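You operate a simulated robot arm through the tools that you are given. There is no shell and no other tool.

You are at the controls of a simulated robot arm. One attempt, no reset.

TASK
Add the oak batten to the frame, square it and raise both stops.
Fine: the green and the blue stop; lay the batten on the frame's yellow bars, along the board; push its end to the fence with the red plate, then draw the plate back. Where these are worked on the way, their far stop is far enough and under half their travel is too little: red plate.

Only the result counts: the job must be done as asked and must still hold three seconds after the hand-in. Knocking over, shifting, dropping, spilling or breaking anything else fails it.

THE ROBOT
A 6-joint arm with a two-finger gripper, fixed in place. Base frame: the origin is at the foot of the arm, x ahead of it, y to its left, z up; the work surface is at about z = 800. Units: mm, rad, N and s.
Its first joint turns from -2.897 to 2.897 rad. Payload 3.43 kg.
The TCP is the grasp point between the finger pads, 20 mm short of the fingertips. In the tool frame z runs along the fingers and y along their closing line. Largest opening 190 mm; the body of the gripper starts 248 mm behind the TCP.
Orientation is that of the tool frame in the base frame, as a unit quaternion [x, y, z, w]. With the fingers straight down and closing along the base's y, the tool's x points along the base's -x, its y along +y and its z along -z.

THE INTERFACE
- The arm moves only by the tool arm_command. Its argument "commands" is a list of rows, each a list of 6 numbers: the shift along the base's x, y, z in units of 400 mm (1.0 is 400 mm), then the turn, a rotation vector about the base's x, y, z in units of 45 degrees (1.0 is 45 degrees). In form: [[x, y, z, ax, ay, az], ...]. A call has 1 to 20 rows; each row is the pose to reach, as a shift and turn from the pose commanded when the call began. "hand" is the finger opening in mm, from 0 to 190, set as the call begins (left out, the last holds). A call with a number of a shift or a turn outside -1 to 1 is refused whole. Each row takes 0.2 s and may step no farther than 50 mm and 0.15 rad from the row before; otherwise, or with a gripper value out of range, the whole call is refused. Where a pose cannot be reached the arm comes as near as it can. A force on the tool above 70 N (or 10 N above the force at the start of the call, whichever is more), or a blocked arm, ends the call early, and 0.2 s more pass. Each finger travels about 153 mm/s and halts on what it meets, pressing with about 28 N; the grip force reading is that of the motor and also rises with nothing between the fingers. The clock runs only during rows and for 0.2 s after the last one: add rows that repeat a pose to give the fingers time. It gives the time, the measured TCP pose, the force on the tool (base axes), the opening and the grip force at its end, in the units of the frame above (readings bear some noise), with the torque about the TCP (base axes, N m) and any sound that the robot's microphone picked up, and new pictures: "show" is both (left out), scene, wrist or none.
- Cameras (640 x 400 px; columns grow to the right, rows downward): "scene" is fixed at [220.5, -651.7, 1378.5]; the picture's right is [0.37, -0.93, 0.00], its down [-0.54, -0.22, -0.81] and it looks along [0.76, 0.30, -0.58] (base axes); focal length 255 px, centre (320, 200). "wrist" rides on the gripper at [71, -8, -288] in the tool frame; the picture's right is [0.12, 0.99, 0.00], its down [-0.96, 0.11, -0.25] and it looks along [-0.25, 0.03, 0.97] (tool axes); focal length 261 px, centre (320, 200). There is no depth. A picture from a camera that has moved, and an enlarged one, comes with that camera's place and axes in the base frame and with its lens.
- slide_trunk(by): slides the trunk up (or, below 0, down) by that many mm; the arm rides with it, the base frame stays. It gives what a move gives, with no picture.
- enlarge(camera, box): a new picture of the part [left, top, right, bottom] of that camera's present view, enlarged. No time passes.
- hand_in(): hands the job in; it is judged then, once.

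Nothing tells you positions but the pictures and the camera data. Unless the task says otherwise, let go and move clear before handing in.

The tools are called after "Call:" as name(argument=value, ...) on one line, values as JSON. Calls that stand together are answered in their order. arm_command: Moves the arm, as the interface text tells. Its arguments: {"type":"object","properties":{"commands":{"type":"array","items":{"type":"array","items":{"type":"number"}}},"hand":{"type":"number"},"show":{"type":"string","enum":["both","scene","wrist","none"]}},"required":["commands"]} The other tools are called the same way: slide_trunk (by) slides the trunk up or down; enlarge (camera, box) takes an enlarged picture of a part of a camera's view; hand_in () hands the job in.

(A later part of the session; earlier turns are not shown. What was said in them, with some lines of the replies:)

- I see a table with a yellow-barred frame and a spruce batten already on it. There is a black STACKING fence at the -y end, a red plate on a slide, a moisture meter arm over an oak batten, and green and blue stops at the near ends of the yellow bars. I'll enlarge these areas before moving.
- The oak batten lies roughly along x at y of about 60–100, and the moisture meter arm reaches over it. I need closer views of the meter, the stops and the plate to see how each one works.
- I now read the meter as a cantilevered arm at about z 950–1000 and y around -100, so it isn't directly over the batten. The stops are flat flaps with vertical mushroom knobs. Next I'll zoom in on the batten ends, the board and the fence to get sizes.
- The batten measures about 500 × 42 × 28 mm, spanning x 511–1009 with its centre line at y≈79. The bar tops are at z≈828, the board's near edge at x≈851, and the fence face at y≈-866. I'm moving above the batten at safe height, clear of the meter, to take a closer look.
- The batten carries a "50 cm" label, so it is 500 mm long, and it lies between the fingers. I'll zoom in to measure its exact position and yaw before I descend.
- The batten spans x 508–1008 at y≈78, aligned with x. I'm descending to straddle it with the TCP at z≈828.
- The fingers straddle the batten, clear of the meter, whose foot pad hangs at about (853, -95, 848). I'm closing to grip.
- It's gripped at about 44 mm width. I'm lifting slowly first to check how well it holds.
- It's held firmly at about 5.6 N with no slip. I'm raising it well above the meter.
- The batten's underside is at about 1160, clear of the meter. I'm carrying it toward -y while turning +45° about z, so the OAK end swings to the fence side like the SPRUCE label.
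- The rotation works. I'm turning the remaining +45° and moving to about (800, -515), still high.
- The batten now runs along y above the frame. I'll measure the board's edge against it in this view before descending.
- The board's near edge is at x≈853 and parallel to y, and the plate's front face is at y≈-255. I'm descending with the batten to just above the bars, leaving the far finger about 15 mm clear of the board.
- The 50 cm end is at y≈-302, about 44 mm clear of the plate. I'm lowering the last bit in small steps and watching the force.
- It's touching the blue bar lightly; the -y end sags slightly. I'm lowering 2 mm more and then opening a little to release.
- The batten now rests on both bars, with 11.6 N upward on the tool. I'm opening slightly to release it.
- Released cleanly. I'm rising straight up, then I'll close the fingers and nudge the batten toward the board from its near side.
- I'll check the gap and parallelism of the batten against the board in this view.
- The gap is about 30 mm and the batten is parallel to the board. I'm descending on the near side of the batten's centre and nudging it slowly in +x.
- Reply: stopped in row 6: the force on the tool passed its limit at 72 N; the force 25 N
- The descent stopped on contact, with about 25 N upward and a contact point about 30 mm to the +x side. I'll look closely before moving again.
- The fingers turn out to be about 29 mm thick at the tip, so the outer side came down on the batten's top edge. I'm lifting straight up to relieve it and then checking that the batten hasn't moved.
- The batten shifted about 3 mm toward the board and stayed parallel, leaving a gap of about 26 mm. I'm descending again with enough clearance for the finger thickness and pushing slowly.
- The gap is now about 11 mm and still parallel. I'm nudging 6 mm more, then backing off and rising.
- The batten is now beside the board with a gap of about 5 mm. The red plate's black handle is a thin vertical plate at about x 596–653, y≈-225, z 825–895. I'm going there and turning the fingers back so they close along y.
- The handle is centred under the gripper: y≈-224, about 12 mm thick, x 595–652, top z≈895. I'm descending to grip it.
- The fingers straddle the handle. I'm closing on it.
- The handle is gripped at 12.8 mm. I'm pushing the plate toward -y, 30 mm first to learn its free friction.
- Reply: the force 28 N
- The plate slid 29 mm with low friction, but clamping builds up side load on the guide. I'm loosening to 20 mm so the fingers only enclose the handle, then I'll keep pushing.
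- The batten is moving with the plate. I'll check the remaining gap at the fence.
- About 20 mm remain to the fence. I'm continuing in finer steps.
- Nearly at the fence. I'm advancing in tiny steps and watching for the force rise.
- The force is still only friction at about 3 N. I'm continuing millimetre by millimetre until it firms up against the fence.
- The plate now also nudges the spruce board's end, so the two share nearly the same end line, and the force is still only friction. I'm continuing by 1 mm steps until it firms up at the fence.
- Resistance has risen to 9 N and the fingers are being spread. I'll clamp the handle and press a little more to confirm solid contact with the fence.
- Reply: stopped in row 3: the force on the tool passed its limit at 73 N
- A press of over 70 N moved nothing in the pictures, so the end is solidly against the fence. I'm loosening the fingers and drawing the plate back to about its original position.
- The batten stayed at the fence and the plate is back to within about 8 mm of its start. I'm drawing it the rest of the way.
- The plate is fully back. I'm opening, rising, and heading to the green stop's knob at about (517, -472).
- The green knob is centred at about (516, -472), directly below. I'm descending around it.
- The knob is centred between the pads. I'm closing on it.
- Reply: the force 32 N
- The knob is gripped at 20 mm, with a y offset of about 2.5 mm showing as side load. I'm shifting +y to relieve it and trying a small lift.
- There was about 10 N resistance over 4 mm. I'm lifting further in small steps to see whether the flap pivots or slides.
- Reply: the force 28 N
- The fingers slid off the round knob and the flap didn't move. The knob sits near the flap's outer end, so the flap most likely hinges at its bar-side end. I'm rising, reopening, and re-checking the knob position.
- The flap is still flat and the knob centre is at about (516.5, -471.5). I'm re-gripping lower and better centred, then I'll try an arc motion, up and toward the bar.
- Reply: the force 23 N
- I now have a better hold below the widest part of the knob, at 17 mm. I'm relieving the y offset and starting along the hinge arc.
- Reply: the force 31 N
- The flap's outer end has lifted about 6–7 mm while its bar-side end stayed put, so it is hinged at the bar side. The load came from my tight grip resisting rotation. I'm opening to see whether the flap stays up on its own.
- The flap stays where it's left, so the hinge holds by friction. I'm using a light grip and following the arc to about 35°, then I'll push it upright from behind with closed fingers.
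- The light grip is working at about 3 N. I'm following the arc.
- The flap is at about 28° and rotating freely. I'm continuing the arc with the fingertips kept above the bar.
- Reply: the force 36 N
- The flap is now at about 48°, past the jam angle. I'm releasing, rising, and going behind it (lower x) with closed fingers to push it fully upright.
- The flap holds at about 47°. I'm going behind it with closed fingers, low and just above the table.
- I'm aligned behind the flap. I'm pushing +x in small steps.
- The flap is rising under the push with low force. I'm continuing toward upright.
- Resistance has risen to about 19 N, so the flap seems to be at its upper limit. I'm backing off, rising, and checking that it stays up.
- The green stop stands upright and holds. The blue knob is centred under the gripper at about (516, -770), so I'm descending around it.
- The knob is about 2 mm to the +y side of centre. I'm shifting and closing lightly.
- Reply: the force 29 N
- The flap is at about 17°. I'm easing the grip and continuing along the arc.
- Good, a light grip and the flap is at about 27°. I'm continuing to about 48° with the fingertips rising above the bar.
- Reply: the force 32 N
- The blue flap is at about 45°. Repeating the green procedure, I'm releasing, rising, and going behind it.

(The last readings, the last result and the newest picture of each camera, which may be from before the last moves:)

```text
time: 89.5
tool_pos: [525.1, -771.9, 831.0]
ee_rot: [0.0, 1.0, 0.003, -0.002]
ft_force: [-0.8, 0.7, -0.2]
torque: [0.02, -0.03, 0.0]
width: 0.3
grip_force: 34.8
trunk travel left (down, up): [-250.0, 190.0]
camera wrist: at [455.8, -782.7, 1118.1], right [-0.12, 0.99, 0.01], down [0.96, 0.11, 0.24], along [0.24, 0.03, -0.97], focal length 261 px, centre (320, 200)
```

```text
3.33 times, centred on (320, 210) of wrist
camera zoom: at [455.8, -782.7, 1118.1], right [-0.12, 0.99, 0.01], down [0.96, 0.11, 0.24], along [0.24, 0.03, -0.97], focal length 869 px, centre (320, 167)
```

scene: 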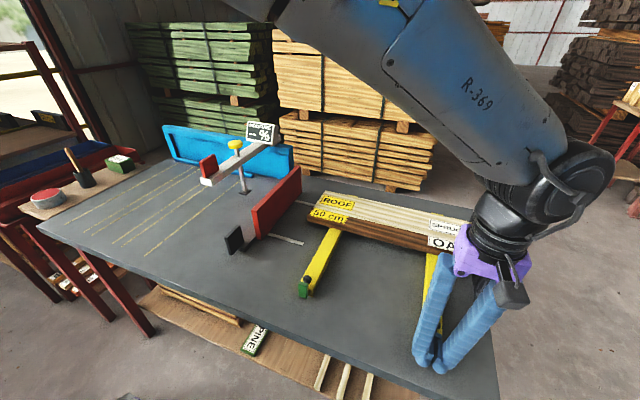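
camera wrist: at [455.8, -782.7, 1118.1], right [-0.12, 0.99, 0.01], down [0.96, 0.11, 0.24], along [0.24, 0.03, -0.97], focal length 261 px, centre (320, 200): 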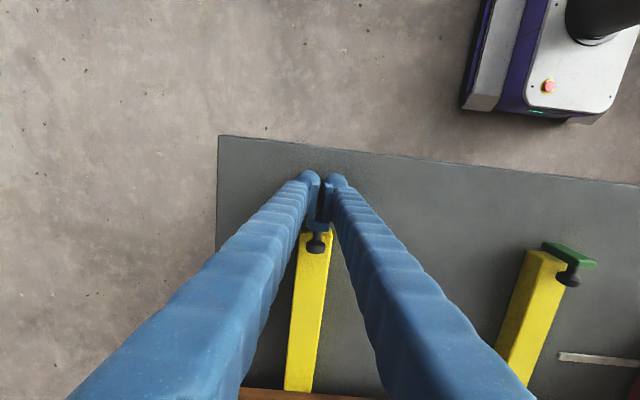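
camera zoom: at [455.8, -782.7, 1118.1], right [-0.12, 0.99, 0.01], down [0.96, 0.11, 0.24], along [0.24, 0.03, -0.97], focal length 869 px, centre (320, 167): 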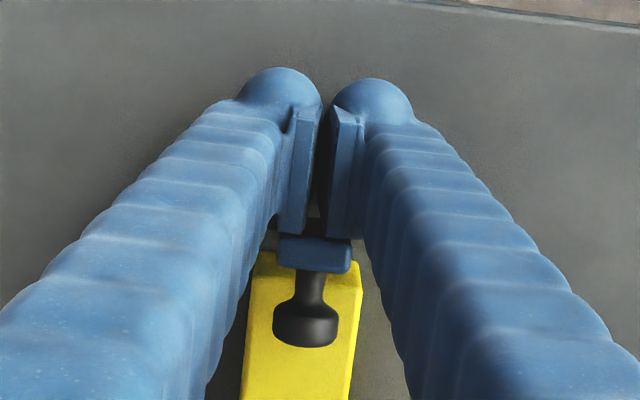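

The blue flap is nearly upright. I'm pushing the last few millimetres until it reaches its limit.

Call:
arm_command(commands=[[0.006, 0, 0, 0, 0, 0], [0.012, 0, 0, 0, 0, 0], [0.018, 0, 0, 0, 0, 0], [0.018, 0, 0, 0, 0, 0]], hand=0, show="wrist")

Call:
enlarge(camera="wrist", box=[270, 150, 370, 270])

```text
time: 90.5
tool_pos: [528.8, -772.8, 830.3]
ee_rot: [0.0, 1.0, 0.004, -0.003]
ft_force: [-16.1, -0.3, 4.5]
torque: [0.03, 0.03, -0.04]
width: 6.2
grip_force: 34.1
trunk travel left (down, up): [-250.0, 190.0]
camera wrist: at [460.6, -782.9, 1119.1], right [-0.12, 0.99, 0.01], down [0.96, 0.11, 0.24], along [0.24, 0.04, -0.97], focal length 261 px, centre (320, 200)
```

wrist: 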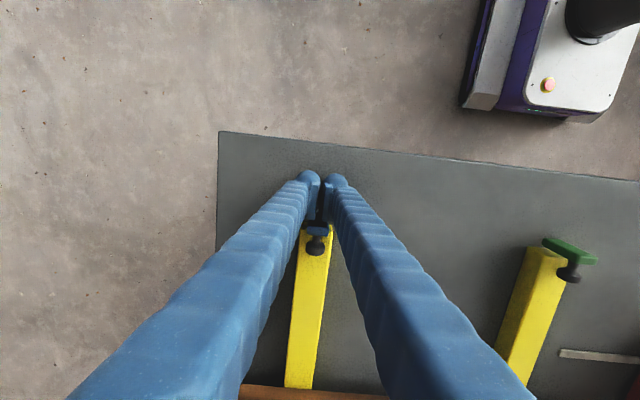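

```text
3.33 times, centred on (320, 210) of wrist
camera zoom: at [460.6, -782.9, 1119.1], right [-0.12, 0.99, 0.01], down [0.96, 0.11, 0.24], along [0.24, 0.04, -0.97], focal length 869 px, centre (320, 167)
```

zoom: 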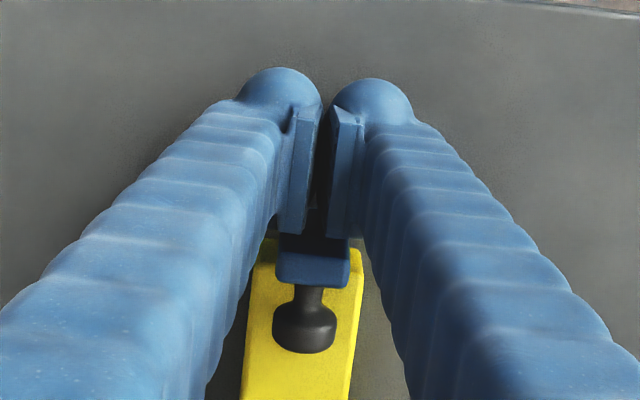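

It reached its limit at about 16 N, just like the green one. I'm backing off, rising, and moving clear to inspect everything.

Call:
arm_command(commands=[[-0.02, 0, 0, 0, 0, 0], [-0.07, 0, 0, 0, 0, 0], [-0.13, 0, 0.02, 0, 0, 0], [-0.13, 0, 0.12, 0, 0, 0], [-0.13, 0, 0.24, 0, 0, 0], [-0.13, 0.05, 0.36, 0, 0, 0], [-0.1, 0.15, 0.46, 0, 0, 0], [-0.06, 0.25, 0.56, 0, 0, 0], [0.0, 0.35, 0.64, 0, 0, 0], [0.06, 0.45, 0.7, 0, 0, 0], [0.12, 0.55, 0.74, 0, 0, 0], [0.2, 0.64, 0.76, 0, 0, 0], [0.2, 0.64, 0.76, 0, 0, 0]], hand=20, show="both")

Call:
enlarge(camera="scene", box=[270, 180, 510, 380])

Call:
enlarge(camera="scene", box=[400, 310, 470, 380])

Call:
enlarge(camera="scene", box=[270, 250, 340, 320])

Call:
enlarge(camera="wrist", box=[0, 0, 360, 300])

```text
refused: row 6 steps farther than a row can; nothing moved
```

```text
2.00 times, centred on (390, 280) of scene
camera zoom: at [220.5, -651.7, 1378.5], right [0.37, -0.93, 0.0], down [-0.54, -0.22, -0.81], along [0.76, 0.3, -0.58], focal length 510 px, centre (180, 40)
```

zoom: 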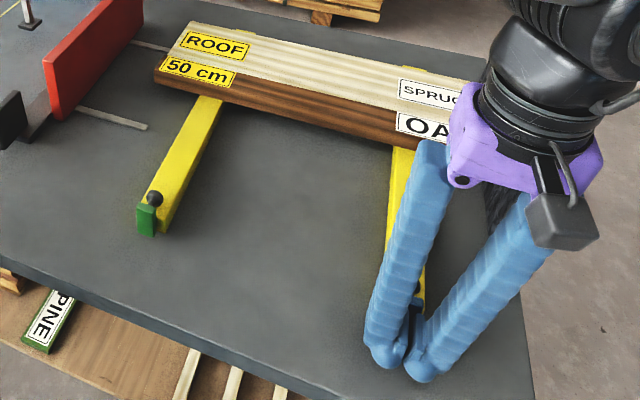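

```text
5.71 times, centred on (435, 345) of scene
camera zoom: at [220.5, -651.7, 1378.5], right [0.37, -0.93, 0.0], down [-0.54, -0.22, -0.81], along [0.76, 0.3, -0.58], focal length 1458 px, centre (-337, -629)
```

zoom: 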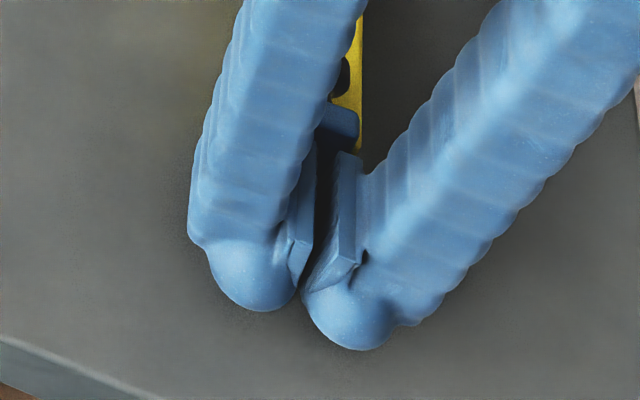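

```text
5.71 times, centred on (305, 285) of scene
camera zoom: at [220.5, -651.7, 1378.5], right [0.37, -0.93, 0.0], down [-0.54, -0.22, -0.81], along [0.76, 0.3, -0.58], focal length 1458 px, centre (406, -286)
```

zoom: 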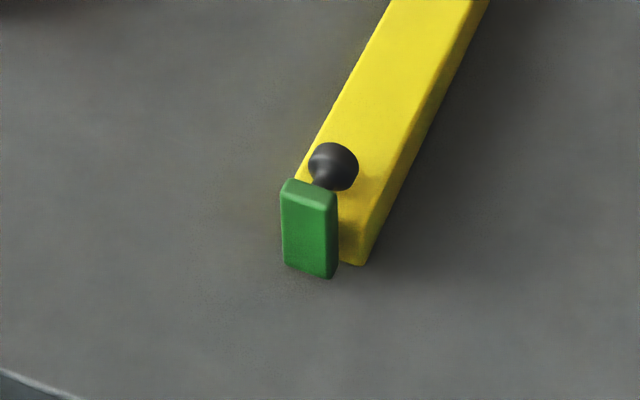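

```text
1.33 times, centred on (180, 150) of wrist
camera zoom: at [460.6, -782.9, 1119.1], right [-0.12, 0.99, 0.01], down [0.96, 0.11, 0.24], along [0.24, 0.04, -0.97], focal length 348 px, centre (507, 267)
```

zoom: 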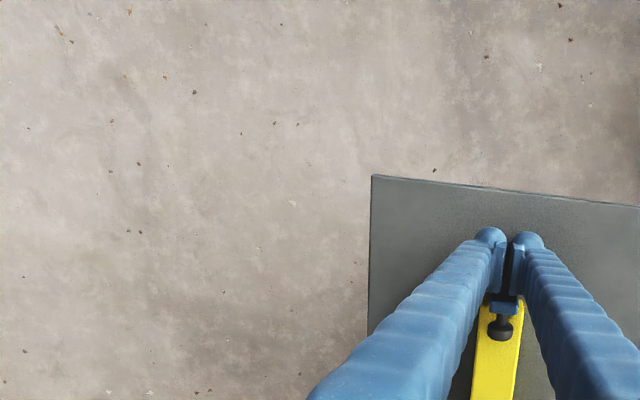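

One row stepped too far, so nothing moved. I'm resending with smaller steps.

Call:
arm_command(commands=[[-0.02, 0, 0, 0, 0, 0], [-0.07, 0, 0, 0, 0, 0], [-0.13, 0, 0.02, 0, 0, 0], [-0.13, 0, 0.12, 0, 0, 0], [-0.13, 0, 0.23, 0, 0, 0], [-0.13, 0.0, 0.34, 0, 0, 0], [-0.13, 0.06, 0.42, 0, 0, 0], [-0.11, 0.14, 0.49, 0, 0, 0], [-0.08, 0.22, 0.56, 0, 0, 0], [-0.04, 0.3, 0.62, 0, 0, 0], [0.0, 0.38, 0.67, 0, 0, 0], [0.05, 0.46, 0.71, 0, 0, 0], [0.1, 0.54, 0.74, 0, 0, 0], [0.15, 0.62, 0.76, 0, 0, 0], [0.2, 0.7, 0.76, 0, 0, 0], [0.2, 0.7, 0.76, 0, 0, 0]], hand=0, show="both")

Call:
enlarge(camera="scene", box=[270, 180, 510, 380])

Call:
enlarge(camera="scene", box=[400, 310, 470, 380])

Call:
enlarge(camera="wrist", box=[0, 0, 360, 300])

```text
time: 93.9
tool_pos: [612.0, -490.5, 1134.1]
ee_rot: [0.002, 1.0, 0.002, -0.002]
ft_force: [-0.3, 1.1, 1.0]
torque: [-0.08, 0.01, 0.02]
width: 0.1
grip_force: 34.7
trunk travel left (down, up): [-250.0, 190.0]
camera wrist: at [542.8, -503.0, 1421.8], right [-0.12, 0.99, 0.01], down [0.96, 0.11, 0.24], along [0.24, 0.03, -0.97], focal length 261 px, centre (320, 200)
```

scene: 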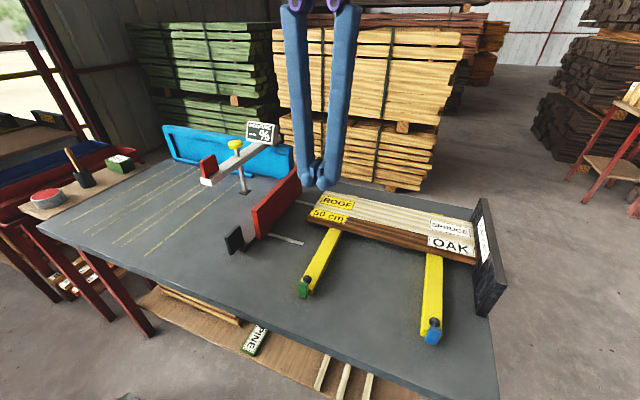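
wrist: 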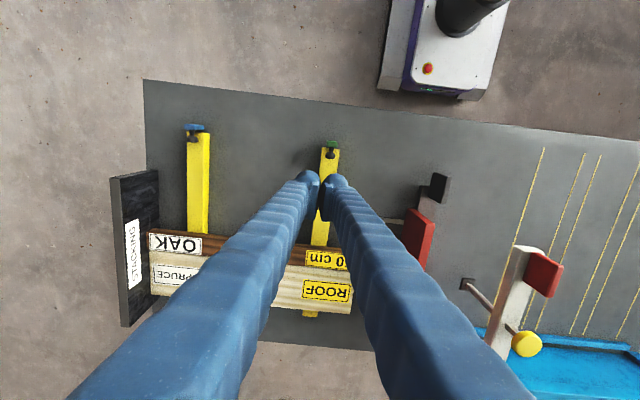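

```text
2.00 times, centred on (390, 280) of scene
camera zoom: at [220.5, -651.7, 1378.5], right [0.37, -0.93, 0.0], down [-0.54, -0.22, -0.81], along [0.76, 0.3, -0.58], focal length 510 px, centre (180, 40)
```

zoom: 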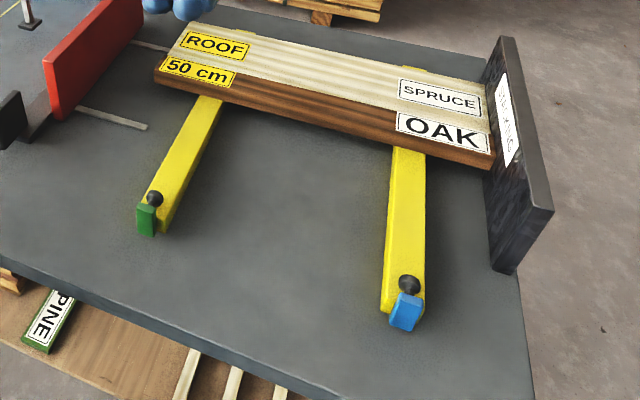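

```text
5.71 times, centred on (435, 345) of scene
camera zoom: at [220.5, -651.7, 1378.5], right [0.37, -0.93, 0.0], down [-0.54, -0.22, -0.81], along [0.76, 0.3, -0.58], focal length 1458 px, centre (-337, -629)
```

zoom: 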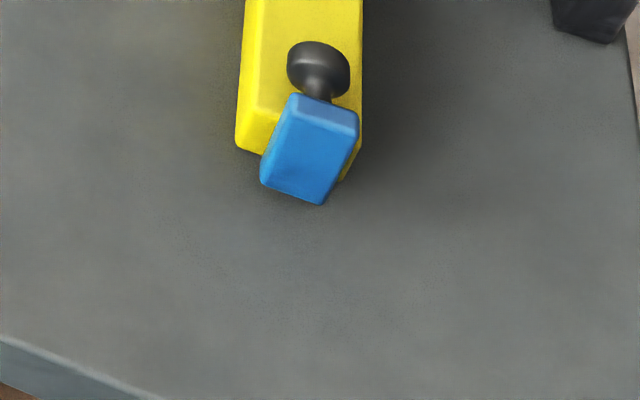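

```text
1.33 times, centred on (180, 150) of wrist
camera zoom: at [542.8, -503.0, 1421.8], right [-0.12, 0.99, 0.01], down [0.96, 0.11, 0.24], along [0.24, 0.03, -0.97], focal length 348 px, centre (507, 267)
```

zoom: 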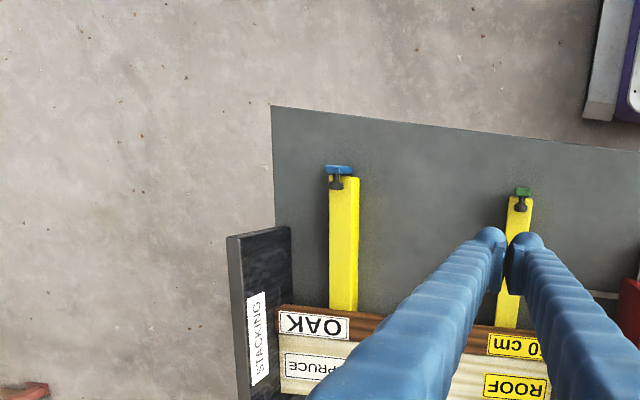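

Both stops are upright. I'll do a final check on the batten's contact with the fence, its gap to the board, the plate position and the meter.

Call:
enlarge(camera="scene", box=[420, 205, 510, 275])

Call:
enlarge(camera="scene", box=[190, 110, 350, 270])

Call:
enlarge(camera="wrist", box=[100, 160, 260, 340])

Call:
enlarge(camera="wrist", box=[280, 130, 480, 330])

```text
5.71 times, centred on (465, 240) of scene
camera zoom: at [220.5, -651.7, 1378.5], right [0.37, -0.93, 0.0], down [-0.54, -0.22, -0.81], along [0.76, 0.3, -0.58], focal length 1458 px, centre (-509, -29)
```

zoom: 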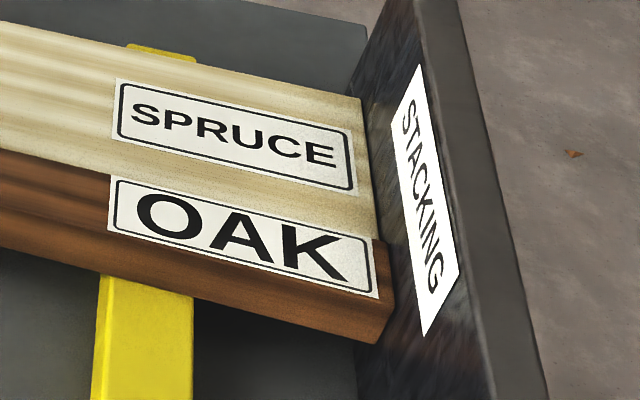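

```text
2.50 times, centred on (270, 190) of scene
camera zoom: at [220.5, -651.7, 1378.5], right [0.37, -0.93, 0.0], down [-0.54, -0.22, -0.81], along [0.76, 0.3, -0.58], focal length 638 px, centre (445, 225)
```

zoom: 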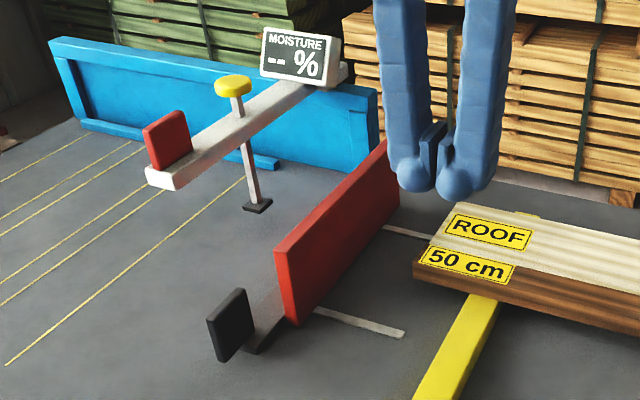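

```text
2.22 times, centred on (180, 250) of wrist
camera zoom: at [542.8, -503.0, 1421.8], right [-0.12, 0.99, 0.01], down [0.96, 0.11, 0.24], along [0.24, 0.03, -0.97], focal length 579 px, centre (631, 89)
```

zoom: 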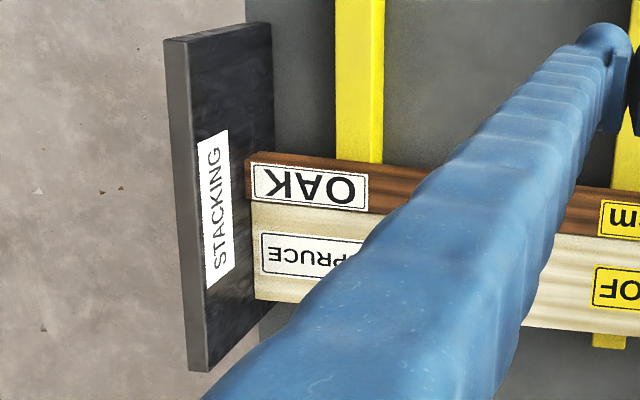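

```text
2.00 times, centred on (380, 230) of wrist
camera zoom: at [542.8, -503.0, 1421.8], right [-0.12, 0.99, 0.01], down [0.96, 0.11, 0.24], along [0.24, 0.03, -0.97], focal length 521 px, centre (200, 140)
```

zoom: 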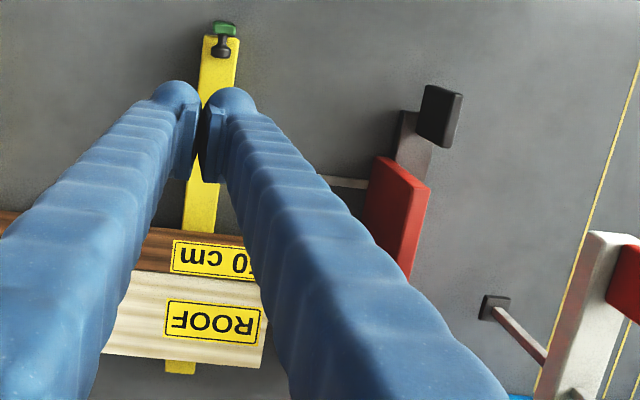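

Everything looks in place. To make sure the batten's end is really at the fence, I'll open the fingers wide and hover closer to take a measurement.

Call:
arm_command(commands=[[0, -0.1, 0, 0, 0, 0], [0, -0.2, 0, 0, 0, 0], [0, -0.3, 0, 0, 0, 0], [0, -0.4, 0, 0, 0, 0], [0, -0.5, 0, 0, 0, 0], [0, -0.6, 0, 0, 0, 0], [0, -0.66, 0, 0, 0, 0], [0, -0.66, 0, 0, 0, 0]], hand=190, show="both")

Call:
enlarge(camera="wrist", box=[220, 160, 320, 280])

Call:
enlarge(camera="wrist", box=[230, 120, 430, 320])

```text
time: 95.7
tool_pos: [610.5, -756.2, 1132.9]
ee_rot: [0.0, 1.0, 0.003, -0.003]
ft_force: [-0.5, -0.2, 0.2]
torque: [0.03, 0.0, 0.01]
width: 190.2
grip_force: 0.0
trunk travel left (down, up): [-250.0, 190.0]
camera wrist: at [540.9, -767.5, 1421.3], right [-0.12, 0.99, 0.01], down [0.96, 0.11, 0.24], along [0.24, 0.03, -0.97], focal length 261 px, centre (320, 200)
```

scene: 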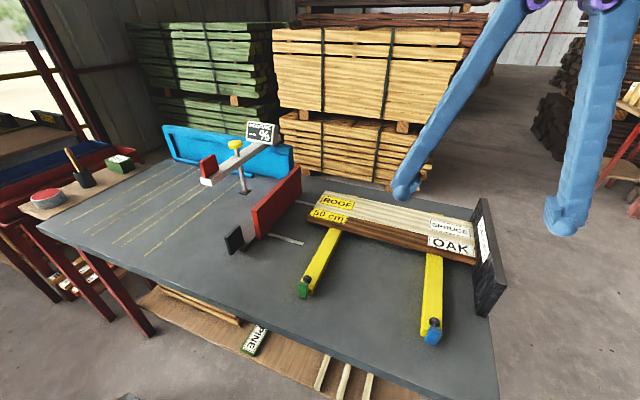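
wrist: 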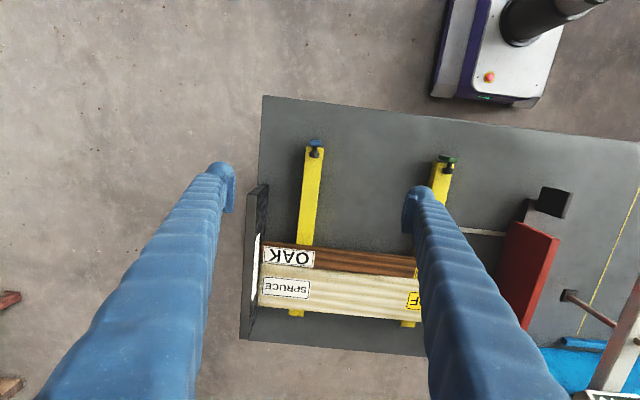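

```text
3.33 times, centred on (270, 220) of wrist
camera zoom: at [540.9, -767.5, 1421.3], right [-0.12, 0.99, 0.01], down [0.96, 0.11, 0.24], along [0.24, 0.03, -0.97], focal length 869 px, centre (487, 133)
```

zoom: 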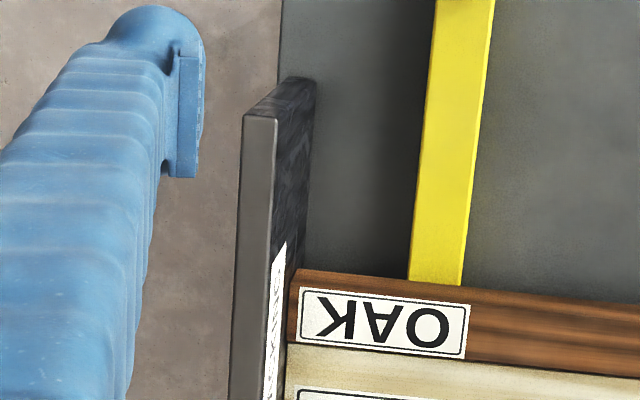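

```text
2.00 times, centred on (330, 220) of wrist
camera zoom: at [540.9, -767.5, 1421.3], right [-0.12, 0.99, 0.01], down [0.96, 0.11, 0.24], along [0.24, 0.03, -0.97], focal length 521 px, centre (300, 160)
```

zoom: 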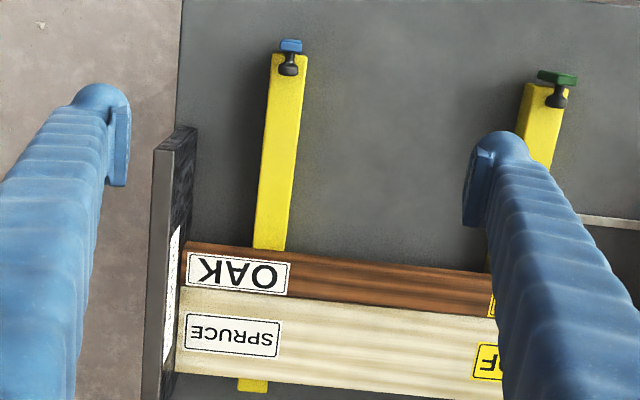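

Call:
enlarge(camera="wrist", box=[250, 215, 290, 245])

Call:
enlarge(camera="wrist", box=[245, 180, 285, 220])

Call:
enlarge(camera="wrist", box=[235, 255, 285, 345])

Call:
enlarge(camera="scene", box=[465, 225, 505, 260])

```text
13.33 times, centred on (270, 230) of wrist
camera zoom: at [540.9, -767.5, 1421.3], right [-0.12, 0.99, 0.01], down [0.96, 0.11, 0.24], along [0.24, 0.03, -0.97], focal length 3475 px, centre (987, -200)
```

zoom: 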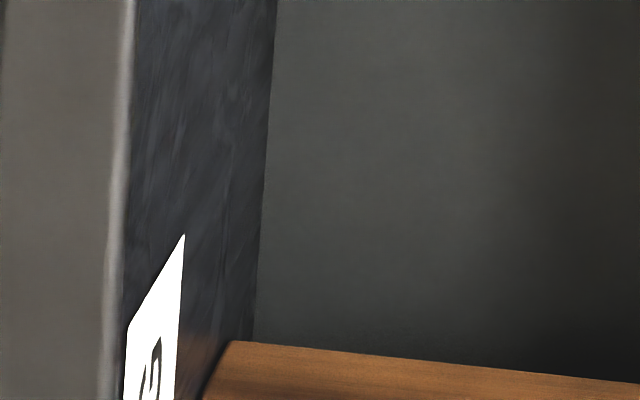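

```text
10.00 times, centred on (265, 200) of wrist
camera zoom: at [540.9, -767.5, 1421.3], right [-0.12, 0.99, 0.01], down [0.96, 0.11, 0.24], along [0.24, 0.03, -0.97], focal length 2606 px, centre (870, 200)
```

zoom: 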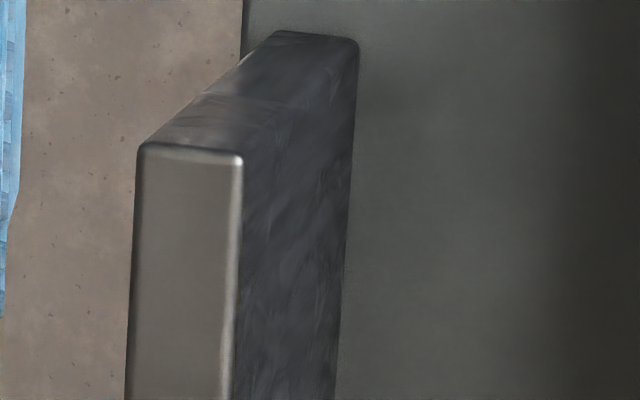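

```text
4.44 times, centred on (260, 300) of wrist
camera zoom: at [540.9, -767.5, 1421.3], right [-0.12, 0.99, 0.01], down [0.96, 0.11, 0.24], along [0.24, 0.03, -0.97], focal length 1158 px, centre (587, -244)
```

zoom: 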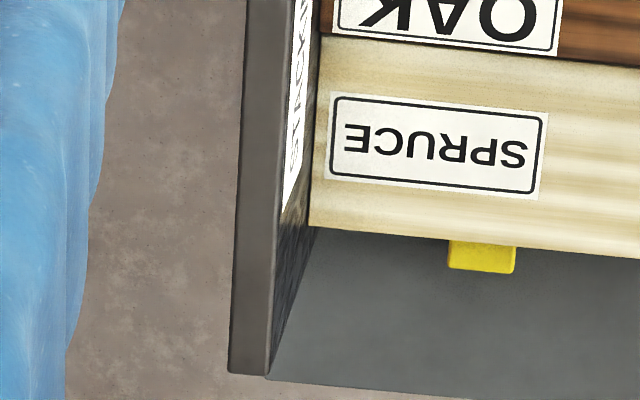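

```text
11.43 times, centred on (485, 242) of scene
camera zoom: at [220.5, -651.7, 1378.5], right [0.37, -0.93, 0.0], down [-0.54, -0.22, -0.81], along [0.76, 0.3, -0.58], focal length 2916 px, centre (-1566, -286)
```

zoom: 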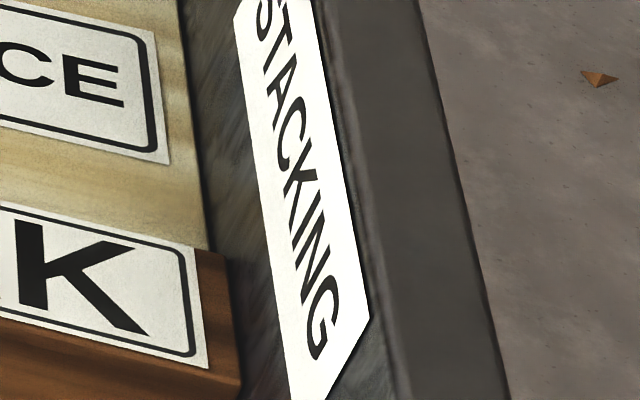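

The batten's end measures within about 1–2 mm of the fence, which matches contact once its rounded edges are counted. It lies parallel and close beside the board on both bars, the plate is fully drawn back, and both stops stand upright. The gripper is empty and clear, so I'm handing in.

Call:
hand_in()

```text
The job is handed in.
```

I've handed the job in, with every step of the task done. I haven't seen a verdict.

- **Batten:** the oak batten rests on both yellow bars, parallel to the spruce board and about 5 mm from it.
- **Squaring:** I pushed the batten to the fence with the red plate. A final press of over 70 N moved nothing further, and the end measured within about 1–2 mm of the fence. That fits contact, given the batten's rounded edges.
- **Red plate:** it is drawn back to about where it started.
- **Stops:** the green and blue stops are both upright at their limit and stayed up when I let go.

**Board shift:** the plate also moved the spruce board about 2–3 mm toward the fence, because its end is level with the batten's. I saw nothing else shifted in the final pictures, and the gripper was open, empty and clear at hand-in.
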